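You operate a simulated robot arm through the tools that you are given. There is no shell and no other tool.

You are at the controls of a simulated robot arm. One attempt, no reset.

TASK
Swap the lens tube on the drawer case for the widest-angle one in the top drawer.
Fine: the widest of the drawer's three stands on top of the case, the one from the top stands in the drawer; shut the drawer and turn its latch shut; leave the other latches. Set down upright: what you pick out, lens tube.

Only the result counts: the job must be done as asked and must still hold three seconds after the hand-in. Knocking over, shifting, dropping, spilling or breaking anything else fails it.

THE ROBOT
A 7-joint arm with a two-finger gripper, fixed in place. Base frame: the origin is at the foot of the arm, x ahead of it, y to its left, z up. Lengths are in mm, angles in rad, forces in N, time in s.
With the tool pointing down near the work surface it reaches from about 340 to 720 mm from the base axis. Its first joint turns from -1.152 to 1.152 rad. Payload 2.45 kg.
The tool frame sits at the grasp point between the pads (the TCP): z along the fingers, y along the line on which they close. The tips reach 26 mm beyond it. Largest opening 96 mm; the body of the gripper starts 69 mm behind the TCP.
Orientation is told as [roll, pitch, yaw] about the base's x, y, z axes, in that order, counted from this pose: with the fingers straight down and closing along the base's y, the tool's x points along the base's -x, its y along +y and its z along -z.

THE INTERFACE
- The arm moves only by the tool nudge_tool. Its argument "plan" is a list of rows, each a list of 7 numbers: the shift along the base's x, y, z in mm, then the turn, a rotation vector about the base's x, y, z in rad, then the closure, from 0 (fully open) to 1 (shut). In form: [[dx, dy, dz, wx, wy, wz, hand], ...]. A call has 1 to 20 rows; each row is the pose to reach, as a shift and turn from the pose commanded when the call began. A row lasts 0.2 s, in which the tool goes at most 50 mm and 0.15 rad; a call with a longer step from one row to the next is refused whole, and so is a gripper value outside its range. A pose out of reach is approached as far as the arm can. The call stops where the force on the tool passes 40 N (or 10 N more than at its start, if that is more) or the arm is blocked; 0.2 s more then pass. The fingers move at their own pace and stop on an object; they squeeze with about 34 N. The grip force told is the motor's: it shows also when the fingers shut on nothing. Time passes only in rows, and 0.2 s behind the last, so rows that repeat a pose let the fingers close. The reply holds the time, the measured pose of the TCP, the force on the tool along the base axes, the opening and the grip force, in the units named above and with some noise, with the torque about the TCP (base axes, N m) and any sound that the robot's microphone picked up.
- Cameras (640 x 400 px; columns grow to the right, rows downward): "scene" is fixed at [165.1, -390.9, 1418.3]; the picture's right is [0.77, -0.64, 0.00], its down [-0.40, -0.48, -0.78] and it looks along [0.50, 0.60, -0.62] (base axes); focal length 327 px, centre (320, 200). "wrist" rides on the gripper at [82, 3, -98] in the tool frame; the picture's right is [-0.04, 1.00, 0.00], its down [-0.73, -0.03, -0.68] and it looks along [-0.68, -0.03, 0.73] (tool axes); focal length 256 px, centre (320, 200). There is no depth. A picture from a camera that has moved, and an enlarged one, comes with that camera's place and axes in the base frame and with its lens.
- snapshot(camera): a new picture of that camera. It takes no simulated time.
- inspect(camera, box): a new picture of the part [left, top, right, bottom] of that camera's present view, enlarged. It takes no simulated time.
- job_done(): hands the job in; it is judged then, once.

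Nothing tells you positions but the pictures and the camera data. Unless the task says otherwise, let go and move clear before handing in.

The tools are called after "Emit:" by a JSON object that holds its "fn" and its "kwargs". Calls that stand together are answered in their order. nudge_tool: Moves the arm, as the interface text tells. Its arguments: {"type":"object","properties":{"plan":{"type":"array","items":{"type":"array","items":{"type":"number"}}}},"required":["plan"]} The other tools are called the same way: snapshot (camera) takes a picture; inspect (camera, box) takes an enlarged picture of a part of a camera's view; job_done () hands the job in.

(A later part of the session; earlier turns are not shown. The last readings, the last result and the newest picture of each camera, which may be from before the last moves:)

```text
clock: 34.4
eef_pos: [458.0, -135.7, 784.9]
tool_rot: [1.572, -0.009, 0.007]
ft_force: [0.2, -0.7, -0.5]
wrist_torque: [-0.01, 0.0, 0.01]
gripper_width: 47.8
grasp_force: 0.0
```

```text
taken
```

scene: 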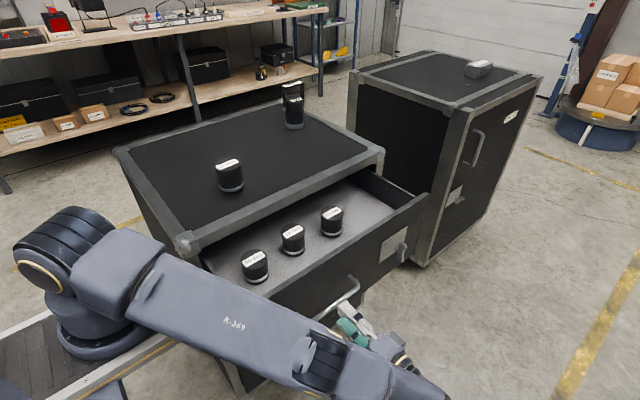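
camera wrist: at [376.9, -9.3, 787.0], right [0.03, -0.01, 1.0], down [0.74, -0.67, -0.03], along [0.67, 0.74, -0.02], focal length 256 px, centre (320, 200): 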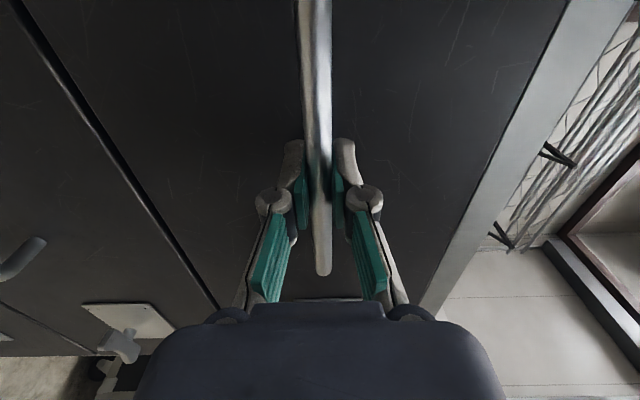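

Emit:
{"fn": "nudge_tool", "kwargs": {"plan": [[0, 0, 40, 0, 0, 0, 0.3], [0, 0, 80, 0, 0, 0, 0], [0, 0, 120, 0, 0, 0, 0], [0, 0, 160, 0, 0, 0, 0], [0, 0, 200, -0.1, 0, 0, 0], [0, 5, 240, -0.24, 0, 0, 0], [0, 20, 270, -0.38, 0, 0, 0], [0, 35, 290, -0.52, 0, 0, 0], [0, 50, 300, -0.66, 0, 0, 0], [0, 70, 300, -0.8, 0, 0, 0], [0, 90, 300, -0.94, 0, 0, 0], [0, 110, 300, -1.08, 0, 0, 0], [0, 130, 300, -1.22, 0, 0, 0], [0, 150, 300, -1.36, 0, 0, 0], [0, 165, 300, -1.48, 0, 0, 0], [0, 175, 300, -1.572, 0, 0, 0], [0, 175, 300, -1.572, 0, 0, 0]]}}

Emit:
{"fn": "snapshot", "kwargs": {"camera": "wrist"}}

Emit:
{"fn": "snapshot", "kwargs": {"camera": "scene"}}

```text
clock: 38.0
eef_pos: [459.1, 38.9, 1083.5]
tool_rot: [0.001, 0.004, 0.008]
ft_force: [0.2, 0.7, -0.1]
wrist_torque: [-0.02, -0.01, -0.03]
gripper_width: 95.8
grasp_force: 0.0
```

```text
taken
camera wrist: at [377.2, 42.1, 1183.8], right [0.03, 1.0, 0.0], down [0.74, -0.02, 0.68], along [0.68, -0.02, -0.74], focal length 256 px, centre (320, 200)
```

wrist: 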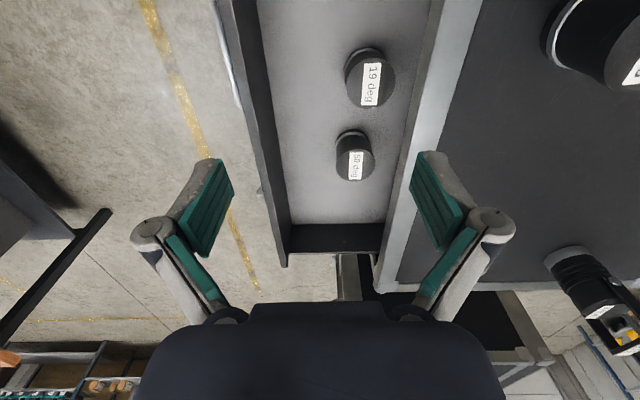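

```text
taken
```

scene: 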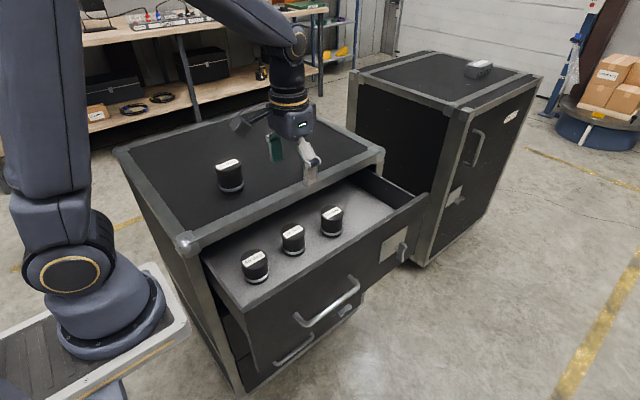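

Emit:
{"fn": "inspect", "kwargs": {"camera": "wrist", "box": [260, 20, 460, 220]}}

Emit:
{"fn": "inspect", "kwargs": {"camera": "scene", "box": [230, 190, 360, 290]}}

```text
2.00 times, centred on (360, 120) of wrist
camera zoom: at [377.2, 42.1, 1183.8], right [0.03, 1.0, 0.0], down [0.74, -0.02, 0.68], along [0.68, -0.02, -0.74], focal length 512 px, centre (240, 360)
```

zoom: 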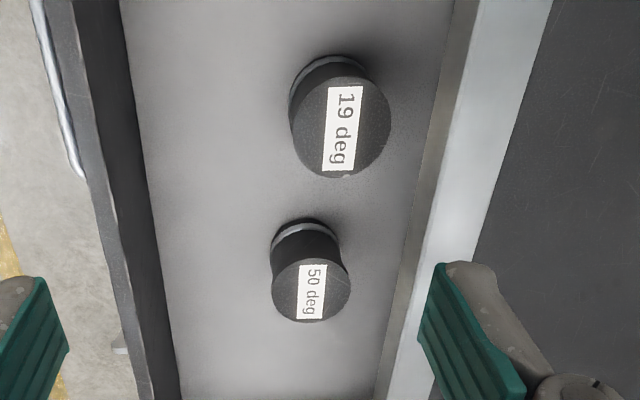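

```text
4.00 times, centred on (295, 240) of scene
camera zoom: at [165.1, -390.9, 1418.3], right [0.77, -0.64, 0.0], down [-0.4, -0.48, -0.78], along [0.5, 0.6, -0.62], focal length 1307 px, centre (420, 40)
```

zoom: 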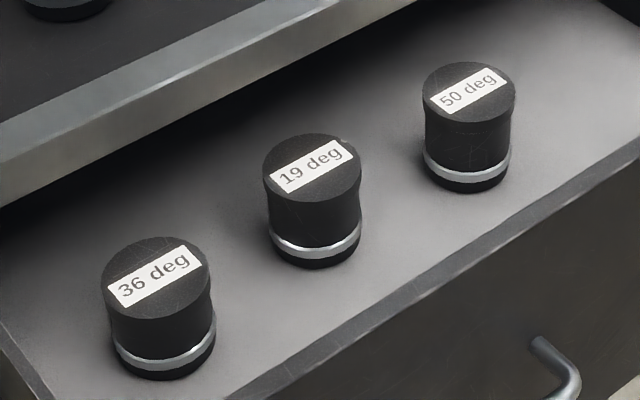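

The 50 deg tube's top is at about (609, 91, 855) with a diameter of about 62 mm, and the case rim edge is at y≈142. I'll yaw 90° so the fingers close along x, and hover above it.

Emit:
{"fn": "nudge_tool", "kwargs": {"plan": [[14, 5, 0, 0, 0, 0.143, 0], [28, 10, 0, 0, 0, 0.286, 0], [42, 15, 0, 0, 0, 0.429, 0], [56, 20, 0, 0, 0, 0.571, 0], [70, 25, 0, 0, 0, 0.714, 0], [84, 30, 0, 0, 0, 0.857, 0], [98, 35, -10, 0, 0, 1.0, 0], [112, 40, -20, 0, 0, 1.143, 0], [126, 45, -40, 0, 0, 1.286, 0], [140, 50, -60, 0, 0, 1.429, 0], [150, 52, -80, 0, 0, 1.563, 0], [150, 52, -80, 0, 0, 1.563, 0]]}}

Emit:
{"fn": "snapshot", "kwargs": {"camera": "wrist"}}

Emit:
{"fn": "snapshot", "kwargs": {"camera": "scene"}}

```text
clock: 40.6
eef_pos: [609.4, 91.7, 1003.7]
tool_rot: [-0.001, 0.006, 1.572]
ft_force: [-0.3, 0.0, -0.1]
wrist_torque: [-0.01, -0.01, -0.02]
gripper_width: 95.9
grasp_force: 0.1
```

```text
taken
camera wrist: at [605.9, 11.4, 1103.3], right [-1.0, 0.04, 0.0], down [0.03, 0.74, 0.67], along [0.02, 0.67, -0.74], focal length 256 px, centre (320, 200)
```

wrist: 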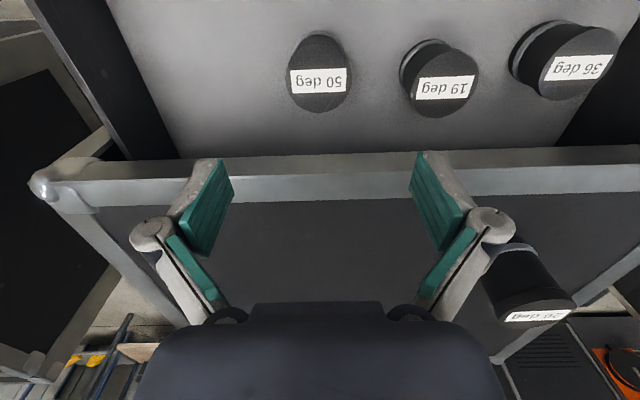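

```text
taken
```

scene: 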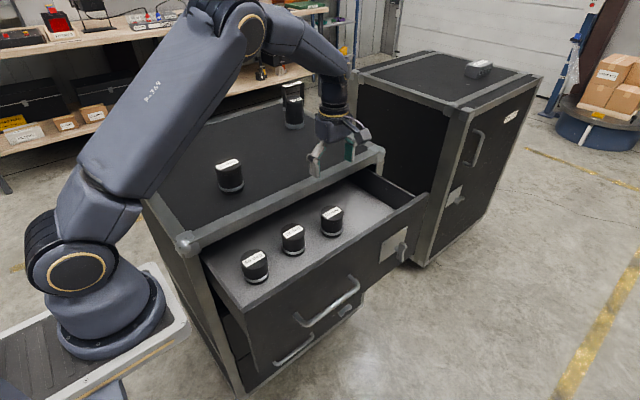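

Emit:
{"fn": "inspect", "kwargs": {"camera": "wrist", "box": [260, 20, 380, 140]}}

Emit:
{"fn": "inspect", "kwargs": {"camera": "scene", "box": [290, 120, 380, 250]}}

```text
3.33 times, centred on (320, 80) of wrist
camera zoom: at [605.9, 11.4, 1103.3], right [-1.0, 0.04, 0.0], down [0.03, 0.74, 0.67], along [0.02, 0.67, -0.74], focal length 853 px, centre (320, 600)
```

zoom: 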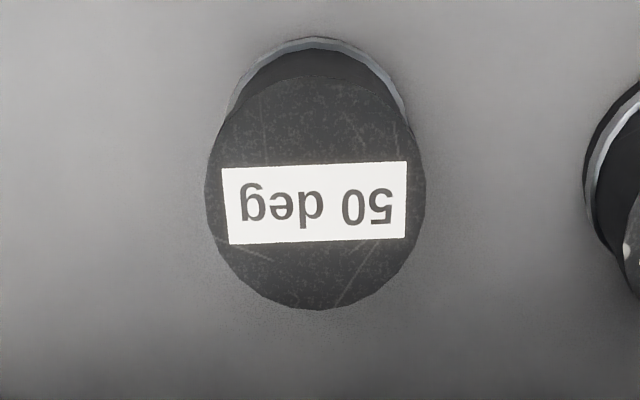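

```text
3.08 times, centred on (335, 185) of scene
camera zoom: at [165.1, -390.9, 1418.3], right [0.77, -0.64, 0.0], down [-0.4, -0.48, -0.78], along [0.5, 0.6, -0.62], focal length 1006 px, centre (274, 246)
```

zoom: 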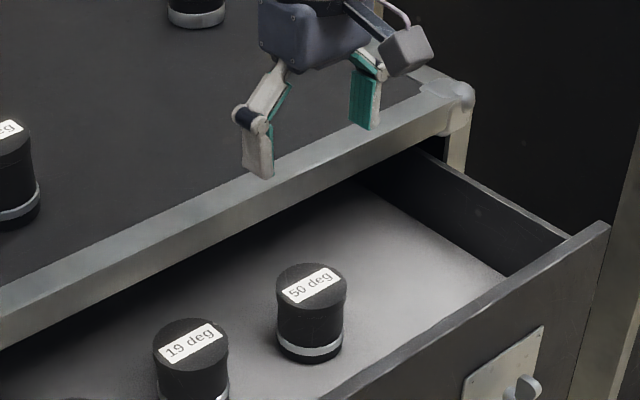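

Emit:
{"fn": "nudge_tool", "kwargs": {"plan": [[0, -1, -30, 0, 0, 0, 0], [-1, -2, -60, 0, 0, 0, 0], [-1, -2, -90, 0, 0, 0, 0], [-1, -2, -115, 0, 0, 0, 0], [-1, -2, -115, 0, 0, 0, 0]]}}

Emit:
{"fn": "snapshot", "kwargs": {"camera": "wrist"}}

Emit:
{"fn": "inspect", "kwargs": {"camera": "scene", "box": [280, 140, 400, 260]}}

```text
clock: 41.8
eef_pos: [606.3, 90.7, 890.3]
tool_rot: [0.0, 0.005, 1.57]
ft_force: [-0.4, 0.7, 1.4]
wrist_torque: [0.03, 0.0, -0.01]
gripper_width: 95.9
grasp_force: 0.0
```

```text
taken
camera wrist: at [604.0, 9.1, 988.8], right [-1.0, 0.04, 0.0], down [0.03, 0.74, 0.68], along [0.03, 0.67, -0.74], focal length 256 px, centre (320, 200)
```

wrist: 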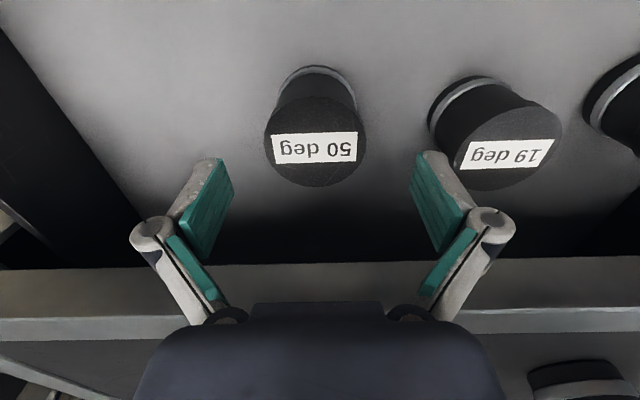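

```text
3.33 times, centred on (340, 200) of scene
camera zoom: at [165.1, -390.9, 1418.3], right [0.77, -0.64, 0.0], down [-0.4, -0.48, -0.78], along [0.5, 0.6, -0.62], focal length 1089 px, centre (253, 200)
```

zoom: 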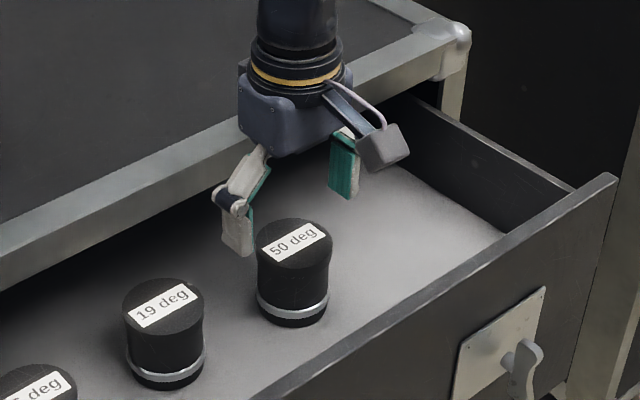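

Emit:
{"fn": "nudge_tool", "kwargs": {"plan": [[2, -1, -15, 0, 0, 0, 0], [3, -1, -35, 0, 0, 0, 0], [3, -1, -55, 0, 0, 0, 0], [3, -1, -67, 0, 0, 0, 0], [3, -1, -67, 0, 0, 0, 0]]}}

Emit:
{"fn": "snapshot", "kwargs": {"camera": "wrist"}}

Emit:
{"fn": "inspect", "kwargs": {"camera": "scene", "box": [280, 140, 400, 260]}}

```text
clock: 43.0
eef_pos: [610.6, 88.7, 821.8]
tool_rot: [0.002, 0.006, 1.571]
ft_force: [-0.2, -0.6, -0.5]
wrist_torque: [0.01, 0.01, 0.01]
gripper_width: 95.7
grasp_force: 0.0
```

```text
taken
camera wrist: at [607.5, 7.5, 921.4], right [-1.0, 0.04, 0.0], down [0.03, 0.74, 0.68], along [0.03, 0.67, -0.74], focal length 256 px, centre (320, 200)
```

wrist: 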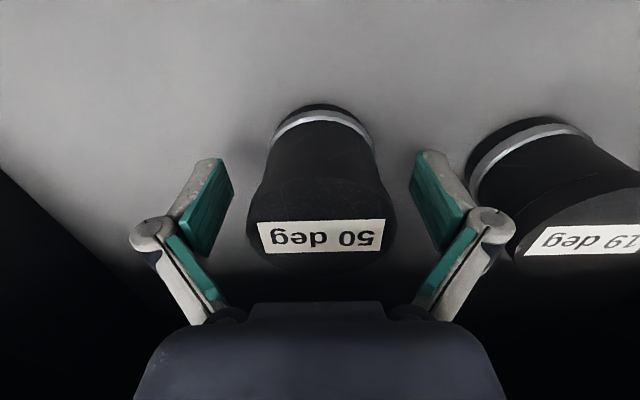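

```text
3.33 times, centred on (340, 200) of scene
camera zoom: at [165.1, -390.9, 1418.3], right [0.77, -0.64, 0.0], down [-0.4, -0.48, -0.78], along [0.5, 0.6, -0.62], focal length 1089 px, centre (253, 200)
```

zoom: 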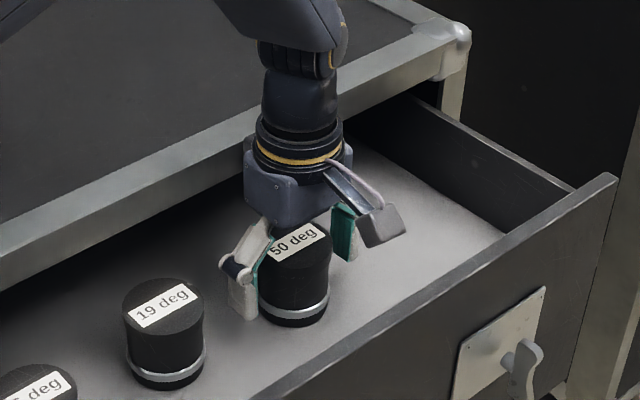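

It's well centred. I'll close on the tube.

Emit:
{"fn": "nudge_tool", "kwargs": {"plan": [[0, 0, 0, 0, 0, 0, 0.2], [0, 0, 0, 0, 0, 0, 0.35], [0, 0, 0, 0, 0, 0, 0.5], [0, 0, 0, 0, 0, 0, 0.8], [0, 0, 0, 0, 0, 0, 1], [0, 0, 0, 0, 0, 0, 1]]}}

Emit:
{"fn": "snapshot", "kwargs": {"camera": "wrist"}}

```text
clock: 44.4
eef_pos: [611.0, 87.5, 823.2]
tool_rot: [0.001, 0.005, 1.569]
ft_force: [-2.0, 0.6, 3.2]
wrist_torque: [-0.04, 0.07, -0.03]
gripper_width: 59.3
grasp_force: 33.7
```

```text
taken
camera wrist: at [607.3, 7.5, 921.7], right [-1.0, 0.04, 0.0], down [0.03, 0.74, 0.68], along [0.03, 0.67, -0.74], focal length 256 px, centre (320, 200)
```

wrist: 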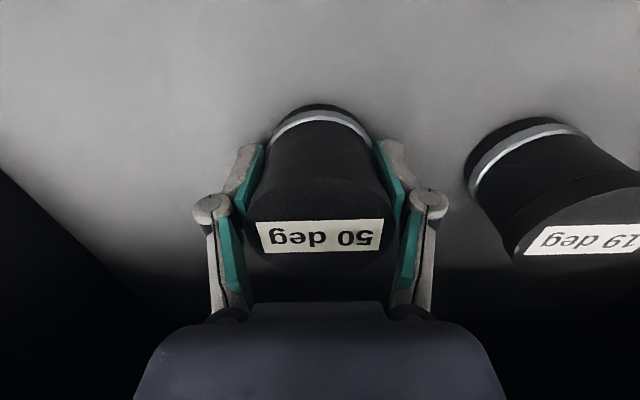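

Emit:
{"fn": "nudge_tool", "kwargs": {"plan": [[0, 0, 6, 0, 0, 0, 1], [0, 0, 18, 0, 0, 0, 1], [0, 0, 40, 0, 0, 0, 1], [0, 0, 70, 0, 0, 0, 1], [0, 0, 100, 0, 0, 0, 1], [0, 0, 130, 0, 0, 0, 1], [0, 0, 160, 0, 0, 0, 1], [0, 0, 185, 0, 0, 0, 1], [0, 0, 200, 0, 0, 0, 1], [0, 0, 200, 0, 0, 0, 1]]}}

Emit:
{"fn": "snapshot", "kwargs": {"camera": "scene"}}

Emit:
{"fn": "snapshot", "kwargs": {"camera": "wrist"}}

```text
clock: 46.6
eef_pos: [610.1, 89.8, 1023.2]
tool_rot: [0.001, 0.005, 1.571]
ft_force: [0.8, -0.8, -2.5]
wrist_torque: [0.0, 0.01, 0.03]
gripper_width: 58.9
grasp_force: 34.0
```

```text
taken
```

scene: 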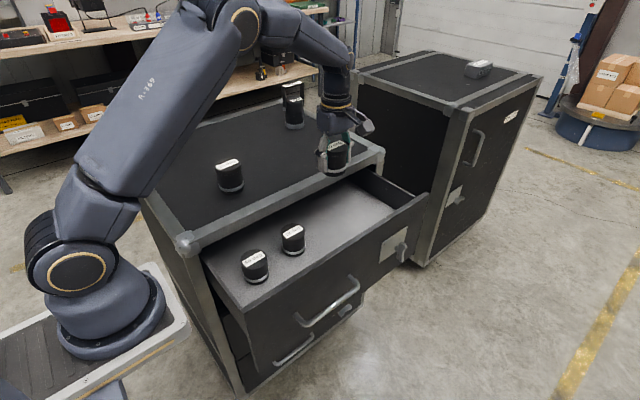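

```text
taken
camera wrist: at [607.6, 7.7, 1122.5], right [-1.0, 0.04, 0.0], down [0.03, 0.74, 0.68], along [0.03, 0.67, -0.74], focal length 256 px, centre (320, 200)
```

wrist: 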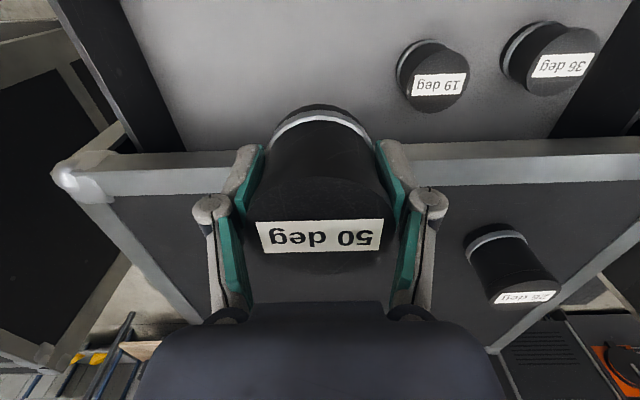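

The 50 deg tube is lifted. I'll carry it over the case top to about (560, 300) and lower it carefully.

Emit:
{"fn": "nudge_tool", "kwargs": {"plan": [[-5, 25, 0, 0, 0, 0, 1], [-10, 50, 0, 0, 0, 0, 1], [-17, 80, 0, 0, 0, 0, 1], [-25, 110, 0, 0, 0, 0, 1], [-33, 140, 0, 0, 0, 0, 1], [-41, 170, 0, 0, 0, 0, 1], [-47, 195, 0, 0, 0, 0, 1], [-50, 210, 0, 0, 0, 0, 1], [-50, 210, -15, 0, 0, 0, 1], [-50, 210, -28, 0, 0, 0, 1], [-50, 210, -34, 0, 0, 0, 1], [-50, 210, -34, 0, 0, 0, 1]]}}

Emit:
{"fn": "inspect", "kwargs": {"camera": "scene", "box": [200, 60, 340, 200]}}

Emit:
{"fn": "snapshot", "kwargs": {"camera": "wrist"}}

```text
clock: 49.2
eef_pos: [559.4, 299.1, 988.9]
tool_rot: [0.0, 0.007, 1.569]
ft_force: [0.5, 0.1, -3.0]
wrist_torque: [0.01, -0.02, 0.0]
gripper_width: 59.2
grasp_force: 33.6
```

```text
2.86 times, centred on (270, 130) of scene
camera zoom: at [165.1, -390.9, 1418.3], right [0.77, -0.64, 0.0], down [-0.4, -0.48, -0.78], along [0.5, 0.6, -0.62], focal length 934 px, centre (463, 400)
```

zoom: 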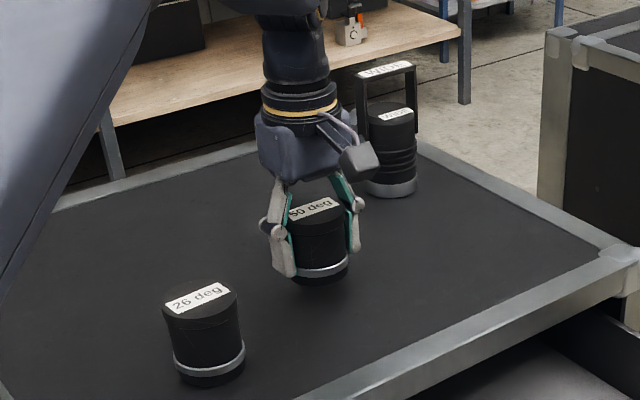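

```text
taken
camera wrist: at [557.0, 217.2, 1087.8], right [-1.0, 0.04, 0.0], down [0.03, 0.74, 0.67], along [0.03, 0.67, -0.74], focal length 256 px, centre (320, 200)
```

wrist: 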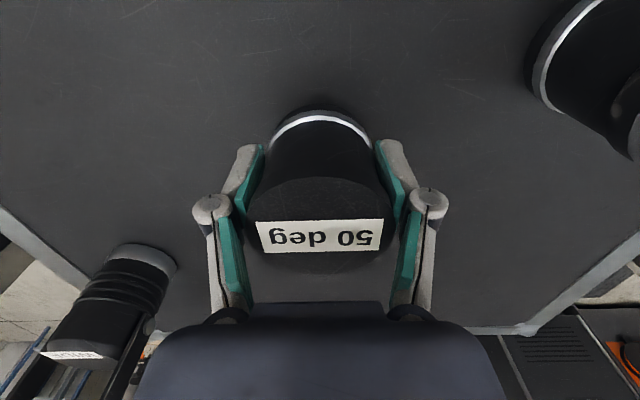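

Emit:
{"fn": "nudge_tool", "kwargs": {"plan": [[0, 0, -4, 0, 0, 0, 1], [0, 0, -8, 0, 0, 0, 1], [0, 0, -11, 0, 0, 0, 1], [0, 0, -13, 0, 0, 0, 1], [0, 0, -13, 0, 0, 0, 1]]}}

Emit:
{"fn": "inspect", "kwargs": {"camera": "scene", "box": [250, 100, 310, 180]}}

```text
clock: 50.4
eef_pos: [558.6, 298.9, 975.6]
tool_rot: [0.002, 0.006, 1.571]
ft_force: [0.5, 0.1, -2.6]
wrist_torque: [0.0, -0.03, -0.01]
gripper_width: 59.3
grasp_force: 34.2
```

```text
5.00 times, centred on (280, 140) of scene
camera zoom: at [165.1, -390.9, 1418.3], right [0.77, -0.64, 0.0], down [-0.4, -0.48, -0.78], along [0.5, 0.6, -0.62], focal length 1634 px, centre (520, 500)
```

zoom: 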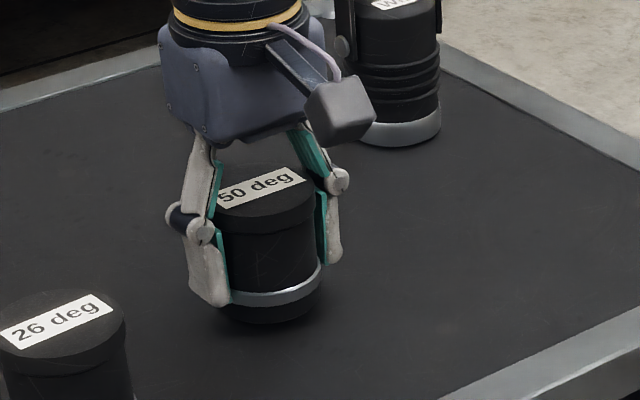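

Emit:
{"fn": "nudge_tool", "kwargs": {"plan": [[0, 0, -1, 0, 0, 0, 1], [0, 0, -2, 0, 0, 0, 1], [0, 0, -3, 0, 0, 0, 1], [0, 0, -4, 0, 0, 0, 1], [0, 0, -4, 0, 0, 0, 1]]}}

```text
clock: 51.6
eef_pos: [561.0, 299.0, 972.7]
tool_rot: [0.002, 0.004, 1.571]
ft_force: [0.3, -0.2, -2.7]
wrist_torque: [0.03, 0.02, -0.01]
gripper_width: 59.0
grasp_force: 33.9
```

Emit:
{"fn": "nudge_tool", "kwargs": {"plan": [[0, 0, -1, 0, 0, 0, 1], [0, 0, -2, 0, 0, 0, 1], [0, 0, -3, 0, 0, 0, 1], [0, 0, -4, 0, 0, 0, 1], [0, 0, -4, 0, 0, 0, 1]]}}

```text
clock: 52.8
eef_pos: [560.5, 298.4, 967.2]
tool_rot: [0.001, 0.004, 1.571]
ft_force: [-0.2, -0.4, -1.9]
wrist_torque: [0.02, -0.02, 0.01]
gripper_width: 59.4
grasp_force: 33.7
```

Emit:
{"fn": "nudge_tool", "kwargs": {"plan": [[0, 0, -1, 0, 0, 0, 1], [0, 0, -2, 0, 0, 0, 1], [0, 0, -3, 0, 0, 0, 1], [0, 0, -3, 0, 0, 0, 1]]}}

Emit:
{"fn": "inspect", "kwargs": {"camera": "scene", "box": [250, 100, 310, 180]}}

```text
clock: 53.8
eef_pos: [560.5, 298.7, 966.3]
tool_rot: [-0.002, 0.005, 1.571]
ft_force: [-6.6, -4.1, 24.2]
wrist_torque: [0.02, 0.22, 0.05]
gripper_width: 59.7
grasp_force: 34.2
```

```text
5.00 times, centred on (280, 140) of scene
camera zoom: at [164.5, -391.3, 1418.3], right [0.77, -0.64, 0.0], down [-0.4, -0.48, -0.78], along [0.5, 0.6, -0.62], focal length 1634 px, centre (520, 500)
```

zoom: 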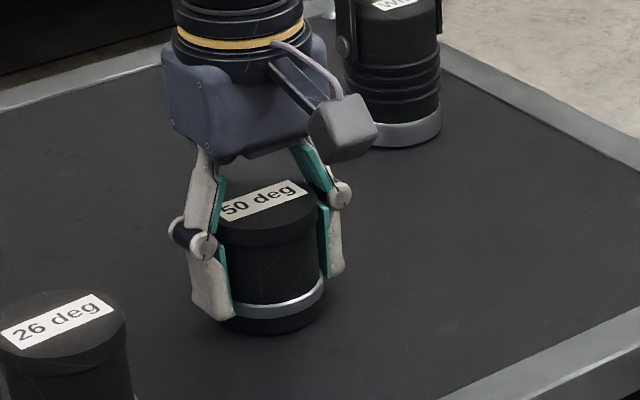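

Contact (24 N). I'll ease up slightly and release.

Emit:
{"fn": "nudge_tool", "kwargs": {"plan": [[0, 0, 1.5, 0, 0, 0, 1], [0, 0, 1.8, 0, 0, 0, 0.9], [0, 0, 1.8, 0, 0, 0, 0.6], [0, 0, 1.8, 0, 0, 0, 0.3], [0, 0, 1.8, 0, 0, 0, 0], [0, 0, 1.8, 0, 0, 0, 0], [0, 0, 1.8, 0, 0, 0, 0]]}}

Emit:
{"fn": "snapshot", "kwargs": {"camera": "wrist"}}

Emit:
{"fn": "inspect", "kwargs": {"camera": "scene", "box": [220, 80, 340, 200]}}

```text
clock: 55.4
eef_pos: [559.8, 297.0, 966.9]
tool_rot: [0.003, 0.004, 1.571]
ft_force: [-0.5, 0.6, -0.1]
wrist_torque: [-0.02, -0.01, 0.02]
gripper_width: 95.9
grasp_force: 0.0
```

```text
taken
camera wrist: at [557.0, 217.6, 1065.8], right [-1.0, 0.04, 0.0], down [0.03, 0.74, 0.68], along [0.03, 0.67, -0.74], focal length 256 px, centre (320, 200)
```

wrist: 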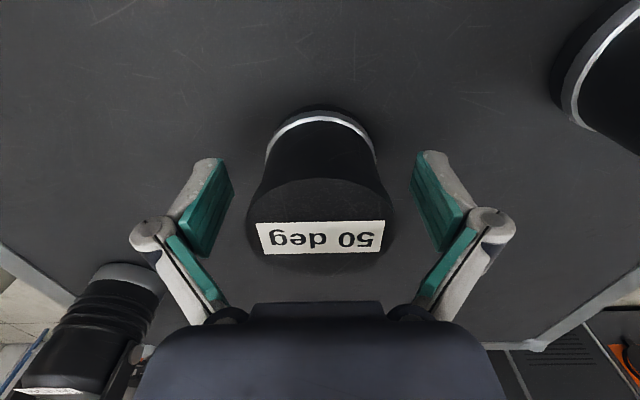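

```text
3.33 times, centred on (280, 140) of scene
camera zoom: at [165.1, -390.9, 1418.3], right [0.77, -0.64, 0.0], down [-0.4, -0.48, -0.78], along [0.5, 0.6, -0.62], focal length 1089 px, centre (453, 400)
```

zoom: 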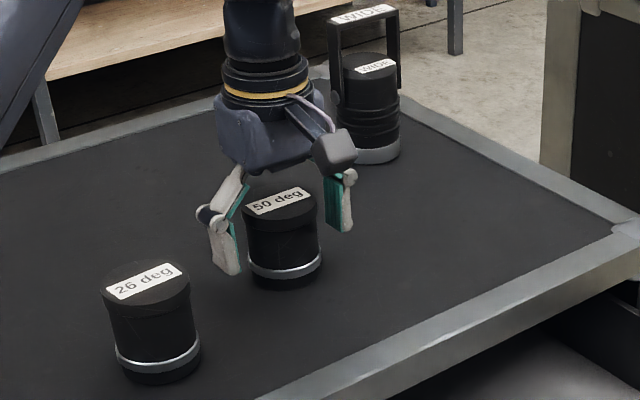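

The 50 deg tube is standing on the case. I'll rise and move above the 26 deg tube.

Emit:
{"fn": "nudge_tool", "kwargs": {"plan": [[0, 0, 10, 0, 0, 0, 0], [0, 0, 30, 0, 0, 0, 0], [0, 0, 60, 0, 0, 0, 0], [0, 0, 90, 0, 0, 0, 0], [0, 0, 120, 0, 0, 0, 0], [-30, -8, 130, 0, 0, 0, 0], [-60, -16, 130, 0, 0, 0, 0], [-100, -26, 130, 0, 0, 0, 0], [-140, -37, 130, 0, 0, 0, 0], [-140, -37, 130, 0, 0, 0, 0]]}}

Emit:
{"fn": "snapshot", "kwargs": {"camera": "wrist"}}

Emit:
{"fn": "inspect", "kwargs": {"camera": "wrist", "box": [250, 20, 390, 160]}}

Emit:
{"fn": "snapshot", "kwargs": {"camera": "scene"}}

```text
clock: 57.6
eef_pos: [420.3, 261.8, 1097.3]
tool_rot: [0.002, 0.005, 1.57]
ft_force: [0.0, 0.2, 0.5]
wrist_torque: [0.02, -0.01, -0.02]
gripper_width: 96.0
grasp_force: 0.1
```

```text
taken
camera wrist: at [416.4, 180.0, 1196.0], right [-1.0, 0.04, 0.0], down [0.03, 0.74, 0.68], along [0.03, 0.67, -0.74], focal length 256 px, centre (320, 200)
```

wrist: 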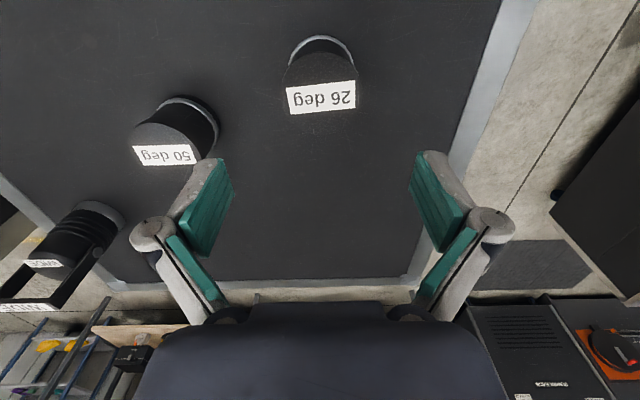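

```text
2.86 times, centred on (320, 90) of wrist
camera zoom: at [416.4, 180.0, 1196.0], right [-1.0, 0.04, 0.0], down [0.03, 0.74, 0.68], along [0.03, 0.67, -0.74], focal length 731 px, centre (320, 514)
```

zoom: 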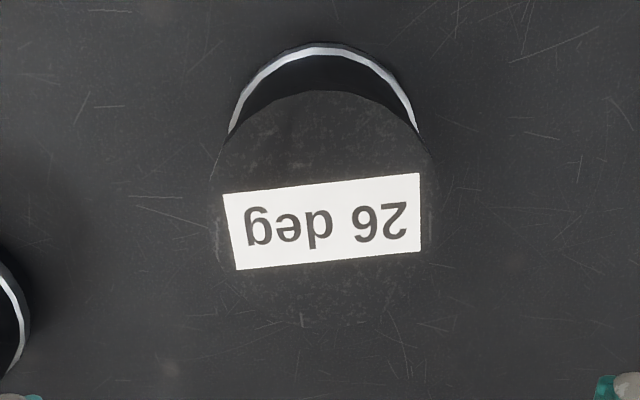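

```text
taken
```

scene: 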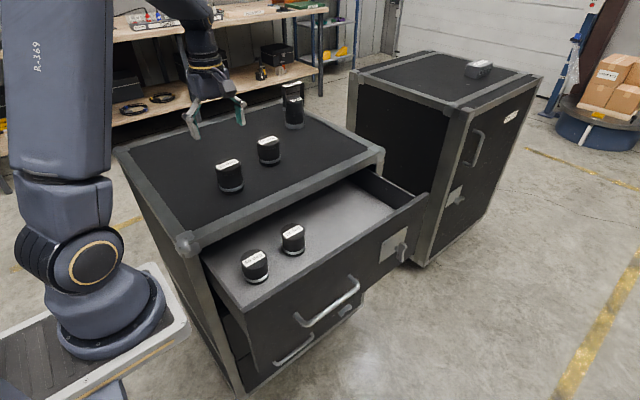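

Emit:
{"fn": "nudge_tool", "kwargs": {"plan": [[0, -2, -25, 0, 0, 0, 0], [0, -4, -50, 0, 0, 0, 0], [0, -4, -72, 0, 0, 0, 0], [0, -4, -72, 0, 0, 0, 0]]}}

Emit:
{"fn": "snapshot", "kwargs": {"camera": "wrist"}}

Emit:
{"fn": "inspect", "kwargs": {"camera": "scene", "box": [180, 100, 300, 220]}}

```text
clock: 58.6
eef_pos: [420.4, 257.5, 1024.8]
tool_rot: [0.002, 0.006, 1.571]
ft_force: [0.5, -0.4, -0.4]
wrist_torque: [-0.01, 0.01, 0.01]
gripper_width: 96.0
grasp_force: 0.2
```

```text
taken
camera wrist: at [417.1, 176.3, 1123.8], right [-1.0, 0.04, 0.0], down [0.03, 0.74, 0.67], along [0.03, 0.67, -0.74], focal length 256 px, centre (320, 200)
```

wrist: 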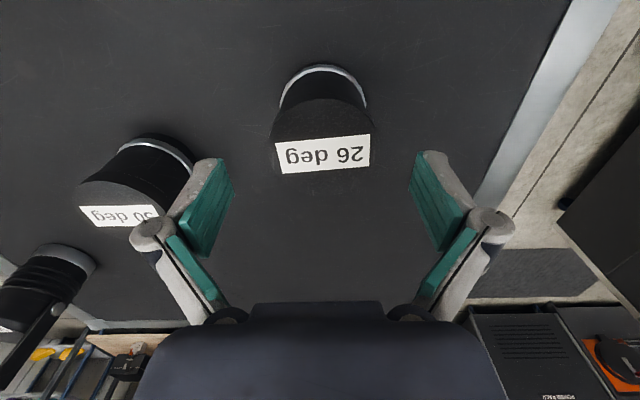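

```text
3.33 times, centred on (240, 160) of scene
camera zoom: at [165.1, -390.9, 1418.3], right [0.77, -0.64, 0.0], down [-0.4, -0.48, -0.78], along [0.5, 0.6, -0.62], focal length 1089 px, centre (587, 333)
```

zoom: 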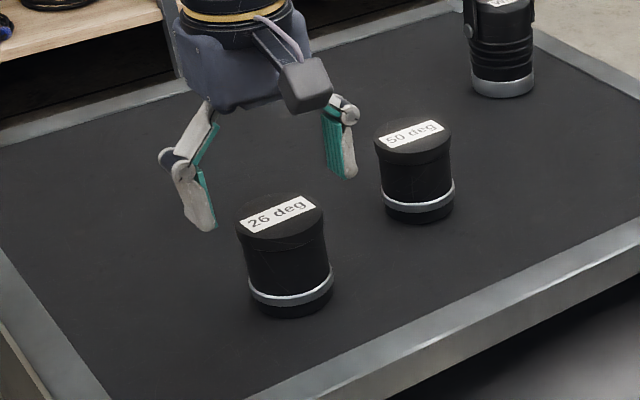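

Emit:
{"fn": "nudge_tool", "kwargs": {"plan": [[0, 0, -20, 0, 0, 0, 0], [0, 0, -40, 0, 0, 0, 0], [0, 0, -55, 0, 0, 0, 0], [0, 0, -58, 0, 0, 0, 0], [0, 0, -58, 0, 0, 0, 0.2], [0, 0, -58, 0, 0, 0, 0.35], [0, 0, -58, 0, 0, 0, 0.5], [0, 0, -58, 0, 0, 0, 0.8], [0, 0, -58, 0, 0, 0, 1], [0, 0, -58, 0, 0, 0, 1]]}}

Emit:
{"fn": "snapshot", "kwargs": {"camera": "wrist"}}

```text
clock: 60.8
eef_pos: [419.4, 257.1, 966.4]
tool_rot: [0.001, 0.005, 1.57]
ft_force: [-0.2, -0.3, 1.4]
wrist_torque: [-0.09, 0.0, -0.04]
gripper_width: 58.7
grasp_force: 34.2
```

```text
taken
camera wrist: at [416.9, 176.7, 1065.8], right [-1.0, 0.04, 0.0], down [0.03, 0.74, 0.68], along [0.03, 0.67, -0.74], focal length 256 px, centre (320, 200)
```

wrist: 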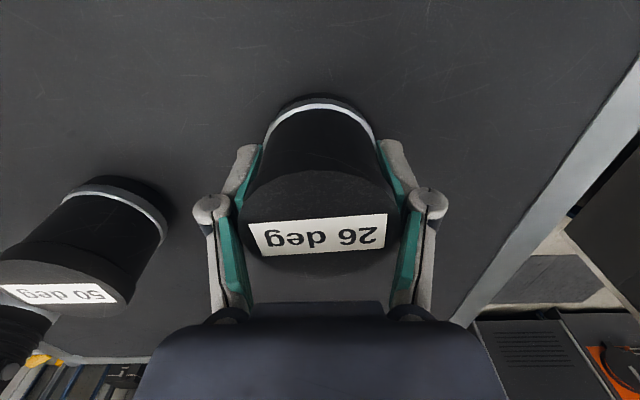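

Gripped the 26 deg tube. I'll lift it and carry it to the vacated spot in the drawer.

Emit:
{"fn": "nudge_tool", "kwargs": {"plan": [[0, 0, 6, 0, 0, 0, 1], [0, 0, 20, 0, 0, 0, 1], [0, 0, 45, 0, 0, 0, 1], [0, 0, 70, 0, 0, 0, 1], [10, -25, 75, 0, 0, 0, 1], [30, -55, 75, 0, 0, 0, 1], [55, -85, 75, 0, 0, 0, 1], [85, -110, 75, 0, 0, 0, 1], [115, -135, 75, 0, 0, 0, 1], [145, -155, 75, 0, 0, 0, 1], [172, -165, 75, 0, 0, 0, 1], [190, -167, 75, 0, 0, 0, 1], [190, -167, 75, 0, 0, 0, 1]]}}

Emit:
{"fn": "snapshot", "kwargs": {"camera": "scene"}}

Emit:
{"fn": "snapshot", "kwargs": {"camera": "wrist"}}

```text
clock: 63.6
eef_pos: [609.9, 91.2, 1041.8]
tool_rot: [0.002, 0.005, 1.573]
ft_force: [-0.9, -0.1, -2.3]
wrist_torque: [-0.03, -0.03, 0.01]
gripper_width: 59.1
grasp_force: 33.7
```

```text
taken
```

scene: 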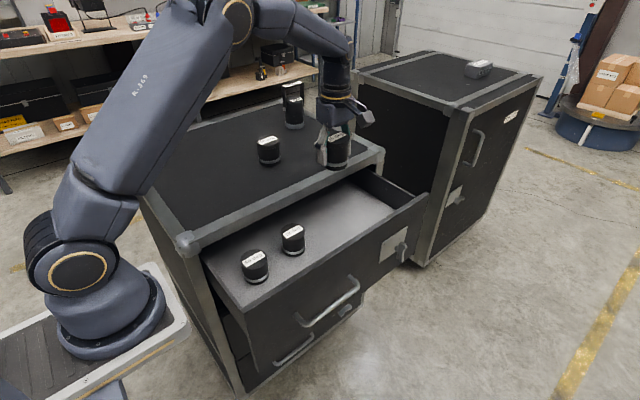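

```text
taken
camera wrist: at [607.4, 9.4, 1140.4], right [-1.0, 0.04, 0.0], down [0.03, 0.74, 0.67], along [0.03, 0.67, -0.74], focal length 256 px, centre (320, 200)
```

wrist: 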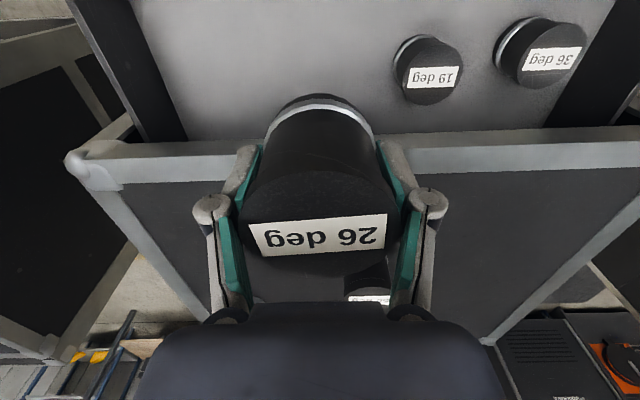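

Emit:
{"fn": "nudge_tool", "kwargs": {"plan": [[0, -4, -25, 0, 0, 0, 1], [0, -6, -55, 0, 0, 0, 1], [0, -6, -85, 0, 0, 0, 1], [0, -6, -115, 0, 0, 0, 1], [0, -6, -145, 0, 0, 0, 1], [0, -6, -170, 0, 0, 0, 1], [0, -6, -190, 0, 0, 0, 1], [0, -6, -203, 0, 0, 0, 1], [0, -6, -210, 0, 0, 0, 1], [0, -6, -210, 0, 0, 0, 1]]}}

Emit:
{"fn": "nudge_tool", "kwargs": {"plan": [[0, 0, -1, 0, 0, 0, 1], [0, 0, -2, 0, 0, 0, 1], [0, 0, -3, 0, 0, 0, 1], [0, 0, -4, 0, 0, 0, 1], [0, 0, -4, 0, 0, 0, 1]]}}

```text
clock: 65.8
eef_pos: [610.4, 84.8, 832.7]
tool_rot: [0.002, 0.006, 1.57]
ft_force: [0.5, -0.6, -3.5]
wrist_torque: [0.0, -0.02, -0.01]
gripper_width: 59.2
grasp_force: 33.9
```

```text
clock: 67.0
eef_pos: [611.8, 84.7, 827.5]
tool_rot: [0.002, 0.006, 1.571]
ft_force: [0.1, 0.2, -2.9]
wrist_torque: [-0.01, 0.02, -0.01]
gripper_width: 59.2
grasp_force: 33.7
```

Emit:
{"fn": "nudge_tool", "kwargs": {"plan": [[0, 0, -1, 0, 0, 0, 1], [0, 0, -2, 0, 0, 0, 1], [0, 0, -3, 0, 0, 0, 1], [0, 0, -3, 0, 0, 0, 1]]}}

Emit:
{"fn": "inspect", "kwargs": {"camera": "scene", "box": [280, 140, 400, 260]}}

```text
clock: 68.0
eef_pos: [609.8, 83.5, 824.8]
tool_rot: [0.002, 0.008, 1.571]
ft_force: [0.1, 0.5, -1.4]
wrist_torque: [0.02, -0.01, 0.03]
gripper_width: 58.8
grasp_force: 33.8
```

```text
3.33 times, centred on (340, 200) of scene
camera zoom: at [165.1, -390.9, 1418.3], right [0.77, -0.64, 0.0], down [-0.4, -0.48, -0.78], along [0.5, 0.6, -0.62], focal length 1089 px, centre (253, 200)
```

zoom: 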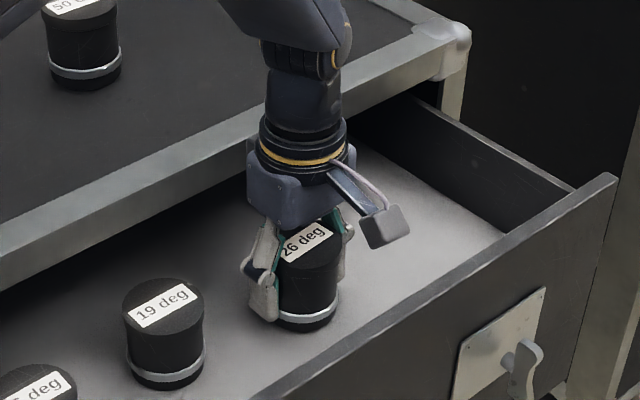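

Emit:
{"fn": "nudge_tool", "kwargs": {"plan": [[0, 0, -1, 0, 0, 0, 1], [0, 0, -2, 0, 0, 0, 1], [0, 0, -2, 0, 0, 0, 1]]}}

```text
clock: 68.8
eef_pos: [610.2, 85.2, 822.1]
tool_rot: [0.001, 0.006, 1.571]
ft_force: [0.5, -0.4, -2.7]
wrist_torque: [0.03, 0.0, 0.01]
gripper_width: 59.0
grasp_force: 33.8
```

Emit:
{"fn": "nudge_tool", "kwargs": {"plan": [[0, 0, -1, 0, 0, 0, 1], [0, 0, -2, 0, 0, 0, 1], [0, 0, -2, 0, 0, 0, 1]]}}

```text
clock: 69.6
eef_pos: [610.1, 84.4, 820.7]
tool_rot: [0.0, 0.005, 1.571]
ft_force: [-5.9, -1.3, 18.0]
wrist_torque: [-0.17, 0.35, -0.05]
gripper_width: 59.0
grasp_force: 34.4
```

Contact made. I'll ease up and release, then rise.

Emit:
{"fn": "nudge_tool", "kwargs": {"plan": [[0, 0, 1, 0, 0, 0, 1], [0, 0, 1.2, 0, 0, 0, 0.9], [0, 0, 1.2, 0, 0, 0, 0.6], [0, 0, 1.2, 0, 0, 0, 0.3], [0, 0, 1.2, 0, 0, 0, 0], [0, 0, 1.2, 0, 0, 0, 0], [0, 0, 1.2, 0, 0, 0, 0]]}}

Emit:
{"fn": "inspect", "kwargs": {"camera": "scene", "box": [280, 140, 400, 260]}}

Emit:
{"fn": "snapshot", "kwargs": {"camera": "wrist"}}

```text
clock: 71.2
eef_pos: [609.5, 85.0, 821.9]
tool_rot: [0.003, 0.006, 1.571]
ft_force: [0.7, -0.4, -0.1]
wrist_torque: [0.03, 0.02, 0.0]
gripper_width: 95.9
grasp_force: 0.1
```

```text
3.33 times, centred on (340, 200) of scene
camera zoom: at [165.1, -390.9, 1418.3], right [0.77, -0.64, 0.0], down [-0.4, -0.48, -0.78], along [0.5, 0.6, -0.62], focal length 1089 px, centre (253, 200)
```

zoom: 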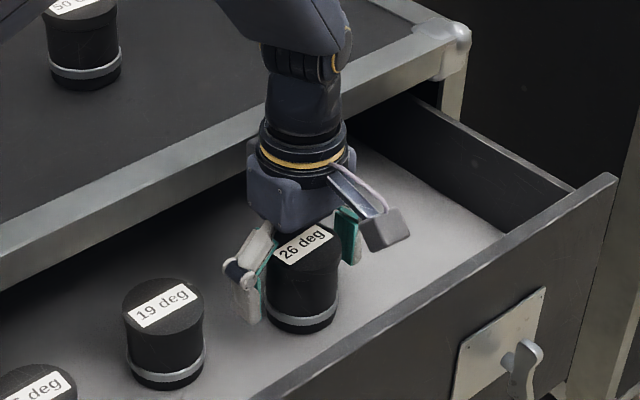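

```text
taken
camera wrist: at [607.1, 3.2, 920.6], right [-1.0, 0.04, 0.0], down [0.03, 0.74, 0.68], along [0.03, 0.67, -0.74], focal length 256 px, centre (320, 200)
```

wrist: 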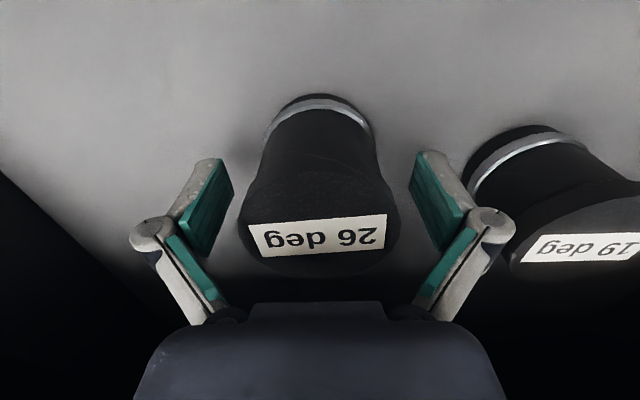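

The 26 deg tube stands in the drawer. I'll rise and retrace my path back to the handle.

Emit:
{"fn": "nudge_tool", "kwargs": {"plan": [[0, 0, 10, 0, 0, 0, 0], [0, 0, 30, 0, 0, 0, 0], [0, 0, 60, 0, 0, 0, 0], [0, 0, 100, 0, 0, 0, 0], [0, 0, 140, 0, 0, 0, 0], [0, 0, 180, 0, 0, 0, 0], [-10, -4, 210, 0, 0, 0, 0], [-25, -8, 235, 0, 0, -0.143, 0], [-40, -13, 255, 0, 0, -0.286, 0], [-54, -18, 262, 0, 0, -0.429, 0], [-68, -22, 262, 0, 0, -0.571, 0], [-82, -27, 262, 0, 0, -0.714, 0], [-96, -32, 262, 0, 0, -0.857, 0], [-110, -36, 262, 0, 0, -1.0, 0], [-124, -40, 262, 0, 0, -1.143, 0], [-138, -44, 262, 0, 0, -1.286, 0], [-150, -46, 262, 0, 0, -1.429, 0], [-151, -46, 262, 0, 0, -1.571, 0], [-151, -46, 262, 0, 0, -1.571, 0]]}}

Emit:
{"fn": "snapshot", "kwargs": {"camera": "scene"}}

```text
clock: 75.2
eef_pos: [459.0, 38.3, 1083.9]
tool_rot: [0.001, 0.005, -0.001]
ft_force: [0.3, -0.1, 0.6]
wrist_torque: [0.01, -0.01, 0.0]
gripper_width: 95.8
grasp_force: 0.1
```

```text
taken
```

scene: 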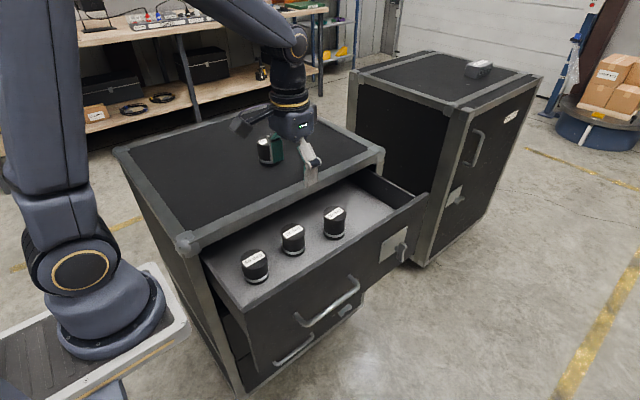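

Emit:
{"fn": "nudge_tool", "kwargs": {"plan": [[0, -10, 0, 0.1, 0, 0, 0.5], [0, -25, 0, 0.22, 0, 0, 0.5], [0, -45, 0, 0.36, 0, 0, 0.5], [0, -65, 0, 0.5, 0, 0, 0.5], [0, -85, 0, 0.64, 0, 0, 0.5], [0, -105, 0, 0.78, 0, 0, 0.5], [0, -125, 0, 0.92, 0, 0, 0.5], [0, -140, 0, 1.06, 0, 0, 0.5], [0, -155, -10, 1.2, 0, 0, 0.5], [0, -170, -30, 1.34, 0, 0, 0.5], [0, -175, -60, 1.48, 0, 0, 0.5], [0, -175, -100, 1.571, 0, 0, 0.5], [0, -175, -140, 1.571, 0, 0, 0.5], [0, -175, -180, 1.571, 0, 0, 0.5], [0, -175, -220, 1.571, 0, 0, 0.5], [0, -175, -260, 1.571, 0, 0, 0.5], [0, -175, -298, 1.571, 0, 0, 0.5], [0, -175, -298, 1.571, 0, 0, 0.5]]}}

Emit:
{"fn": "snapshot", "kwargs": {"camera": "wrist"}}

Emit:
{"fn": "snapshot", "kwargs": {"camera": "scene"}}

```text
clock: 79.0
eef_pos: [458.7, -137.6, 785.9]
tool_rot: [1.572, 0.0, 0.005]
ft_force: [0.6, -0.3, -0.5]
wrist_torque: [-0.04, -0.02, 0.01]
gripper_width: 47.8
grasp_force: 0.0
```

```text
taken
camera wrist: at [378.9, -235.3, 789.5], right [0.04, 0.0, 1.0], down [0.74, -0.67, -0.03], along [0.67, 0.74, -0.03], focal length 256 px, centre (320, 200)
```

wrist: 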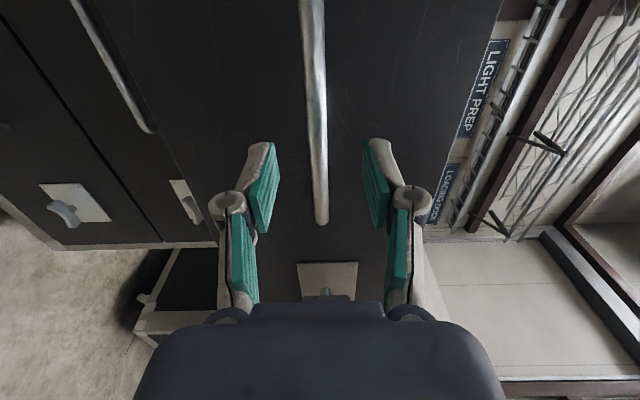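

```text
taken
```

scene: 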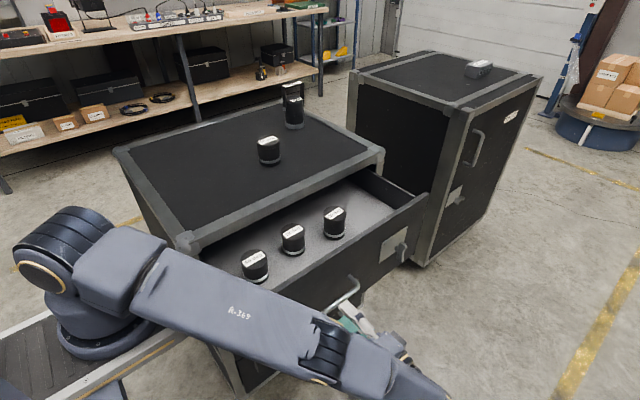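

Lined up with the handle. I'll move in and grip it.

Emit:
{"fn": "nudge_tool", "kwargs": {"plan": [[0, 15, 0, 0, 0, 0, 0.5], [0, 32, 0, 0, 0, 0, 0.5], [0, 46, 0, 0, 0, 0, 0.5], [0, 46, 0, 0, 0, 0, 0.8], [0, 46, 0, 0, 0, 0, 1], [0, 46, 0, 0, 0, 0, 1], [0, 46, 0, 0, 0, 0, 1]]}}

```text
clock: 80.6
eef_pos: [459.2, -90.4, 785.2]
tool_rot: [1.569, 0.002, 0.005]
ft_force: [3.2, 2.7, -18.5]
wrist_torque: [0.0, -0.06, -0.18]
gripper_width: 10.4
grasp_force: 37.7
```

Emit:
{"fn": "nudge_tool", "kwargs": {"plan": [[0, 2, -1, 0, 0, 0, 1], [0, 7, -1, 0, 0, 0, 1], [0, 14, -1, 0, 0, 0, 1], [0, 23, -1, 0, 0, 0, 1], [0, 33, -1, 0, 0, 0, 1], [0, 43, -1, 0, 0, 0, 1], [0, 53, -1, 0, 0, 0, 1], [0, 63, -1, 0, 0, 0, 1], [0, 73, -1, 0, 0, 0, 1], [0, 83, -1, 0, 0, 0, 1], [0, 93, -1, 0, 0, 0, 1], [0, 103, -1, 0, 0, 0, 1], [0, 113, -1, 0, 0, 0, 1], [0, 123, -1, 0, 0, 0, 1], [0, 133, -1, 0, 0, 0, 1], [0, 143, -1, 0, 0, 0, 1], [0, 152, -1, 0, 0, 0, 1], [0, 159, -1, 0, 0, 0, 1], [0, 164, -1, 0, 0, 0, 1], [0, 166, -1, 0, 0, 0, 1]]}}

Emit:
{"fn": "inspect", "kwargs": {"camera": "scene", "box": [180, 100, 400, 260]}}

```text
clock: 84.8
eef_pos: [459.1, 75.6, 784.7]
tool_rot: [1.574, 0.001, 0.004]
ft_force: [-2.4, -1.9, -3.5]
wrist_torque: [0.05, 0.02, -1.11]
gripper_width: 10.7
grasp_force: 37.7
```

```text
2.50 times, centred on (290, 180) of scene
camera zoom: at [165.1, -391.0, 1418.3], right [0.77, -0.64, 0.0], down [-0.4, -0.48, -0.78], along [0.5, 0.6, -0.62], focal length 817 px, centre (395, 250)
```

zoom: 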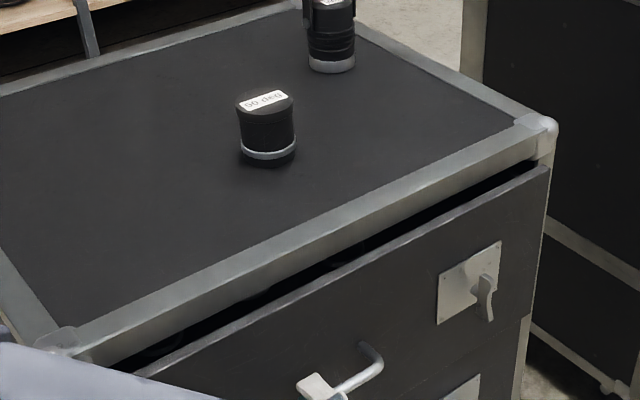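

Nearly shut. I'll ease in the last ~15 mm.

Emit:
{"fn": "nudge_tool", "kwargs": {"plan": [[0, 4, 0, 0, 0, 0, 1], [0, 8, 0, 0, 0, 0, 1], [0, 11, 0, 0, 0, 0, 1], [0, 13, 0, 0, 0, 0, 1], [0, 14.5, 0, 0, 0, 0, 1], [0, 16, 0, 0, 0, 0, 1], [0, 17, 0, 0, 0, 0, 1], [0, 18, 0, 0, 0, 0, 1], [0, 18, 0, 0, 0, 0, 1]]}}

Emit:
{"fn": "inspect", "kwargs": {"camera": "scene", "box": [180, 100, 400, 260]}}

```text
clock: 86.8
eef_pos: [460.0, 92.4, 785.2]
tool_rot: [1.572, 0.0, 0.003]
ft_force: [-6.4, -31.9, 1.8]
wrist_torque: [0.0, 0.07, -0.01]
gripper_width: 10.8
grasp_force: 37.8
```

```text
2.50 times, centred on (290, 180) of scene
camera zoom: at [164.9, -391.7, 1418.1], right [0.77, -0.64, 0.0], down [-0.4, -0.48, -0.78], along [0.5, 0.6, -0.62], focal length 817 px, centre (395, 250)
```

zoom: 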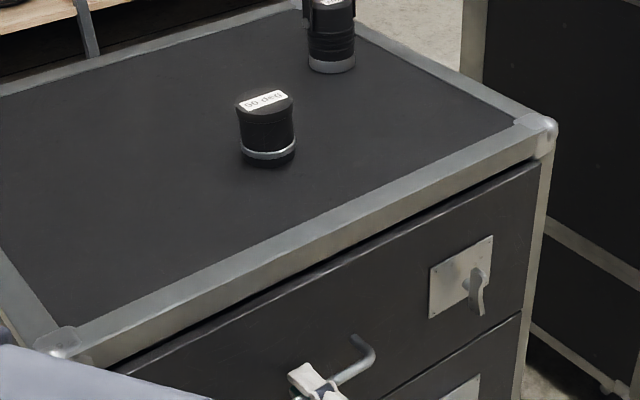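

The drawer is home (31.9 N against the stop). I'll release the handle, back off, and return to the pushing pose for the knob with closed fingers.

Emit:
{"fn": "nudge_tool", "kwargs": {"plan": [[0, -1, 0, 0, 0, 0, 0.7], [0, -1, 0, 0, 0, 0, 0.5], [0, -1, 0, 0, 0, 0, 0.5], [0, -15, 0, 0, 0, 0, 0.5], [0, -40, 0, 0, 0, 0, 0.5], [0, -80, 0, 0, 0, 0, 0.5], [20, -110, 30, 0, 0, 0, 0.7], [50, -125, 60, 0, 0, 0, 1], [80, -140, 90, 0, 0, 0, 1], [110, -140, 120, 0, 0, 0, 1], [130, -140, 141, 0, 0, 0, 1], [130, -140, 141, 0, 0, 0, 1]]}}

Emit:
{"fn": "snapshot", "kwargs": {"camera": "scene"}}

Emit:
{"fn": "nudge_tool", "kwargs": {"plan": [[10, 0, 0, -0.15, 0, 0, 1], [20, 0, 0, -0.3, 0, 0, 1], [35, 0, 0, -0.45, 0, 0, 1], [50, 5, 0, -0.6, 0, 0, 1], [65, 10, 0, -0.75, 0, 0, 1], [75, 15, 0, -0.87, 0, 0, 1], [82, 20, 0, -0.97, 0, 0, 1], [82, 20, 0, -0.97, 0, 0, 1]]}}

Emit:
{"fn": "nudge_tool", "kwargs": {"plan": [[-2, 20, -20, 0, -0.1, 0, 1], [-4, 40, -40, 0, -0.2, 0, 1], [-4, 40, -40, 0, -0.2, 0, 1]]}}

Emit:
{"fn": "snapshot", "kwargs": {"camera": "wrist"}}

```text
clock: 89.4
eef_pos: [589.1, -46.7, 926.2]
tool_rot: [1.572, 0.001, 0.007]
ft_force: [-0.9, 0.0, -0.4]
wrist_torque: [0.03, 0.03, 0.0]
gripper_width: 0.1
grasp_force: 28.2
```

```text
taken
```

scene: 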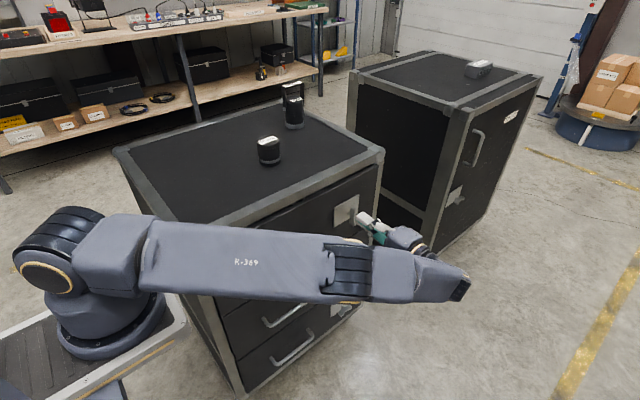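

```text
clock: 91.2
eef_pos: [670.7, -26.3, 926.1]
tool_rot: [0.602, 0.003, 0.003]
ft_force: [-0.1, 0.1, -0.6]
wrist_torque: [0.0, -0.02, 0.0]
gripper_width: 0.0
grasp_force: 28.4
```

```text
clock: 92.0
eef_pos: [667.1, 13.2, 884.6]
tool_rot: [0.6, -0.196, 0.002]
ft_force: [-0.3, 0.1, -0.9]
wrist_torque: [-0.03, 0.01, -0.01]
gripper_width: 0.0
grasp_force: 28.4
```

```text
taken
camera wrist: at [571.3, -39.8, 950.6], right [-0.07, 0.82, 0.56], down [0.61, -0.41, 0.68], along [0.79, 0.4, -0.48], focal length 256 px, centre (320, 200)
```

wrist: 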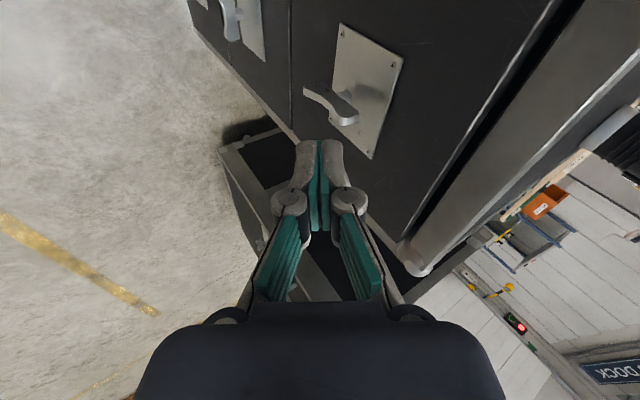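

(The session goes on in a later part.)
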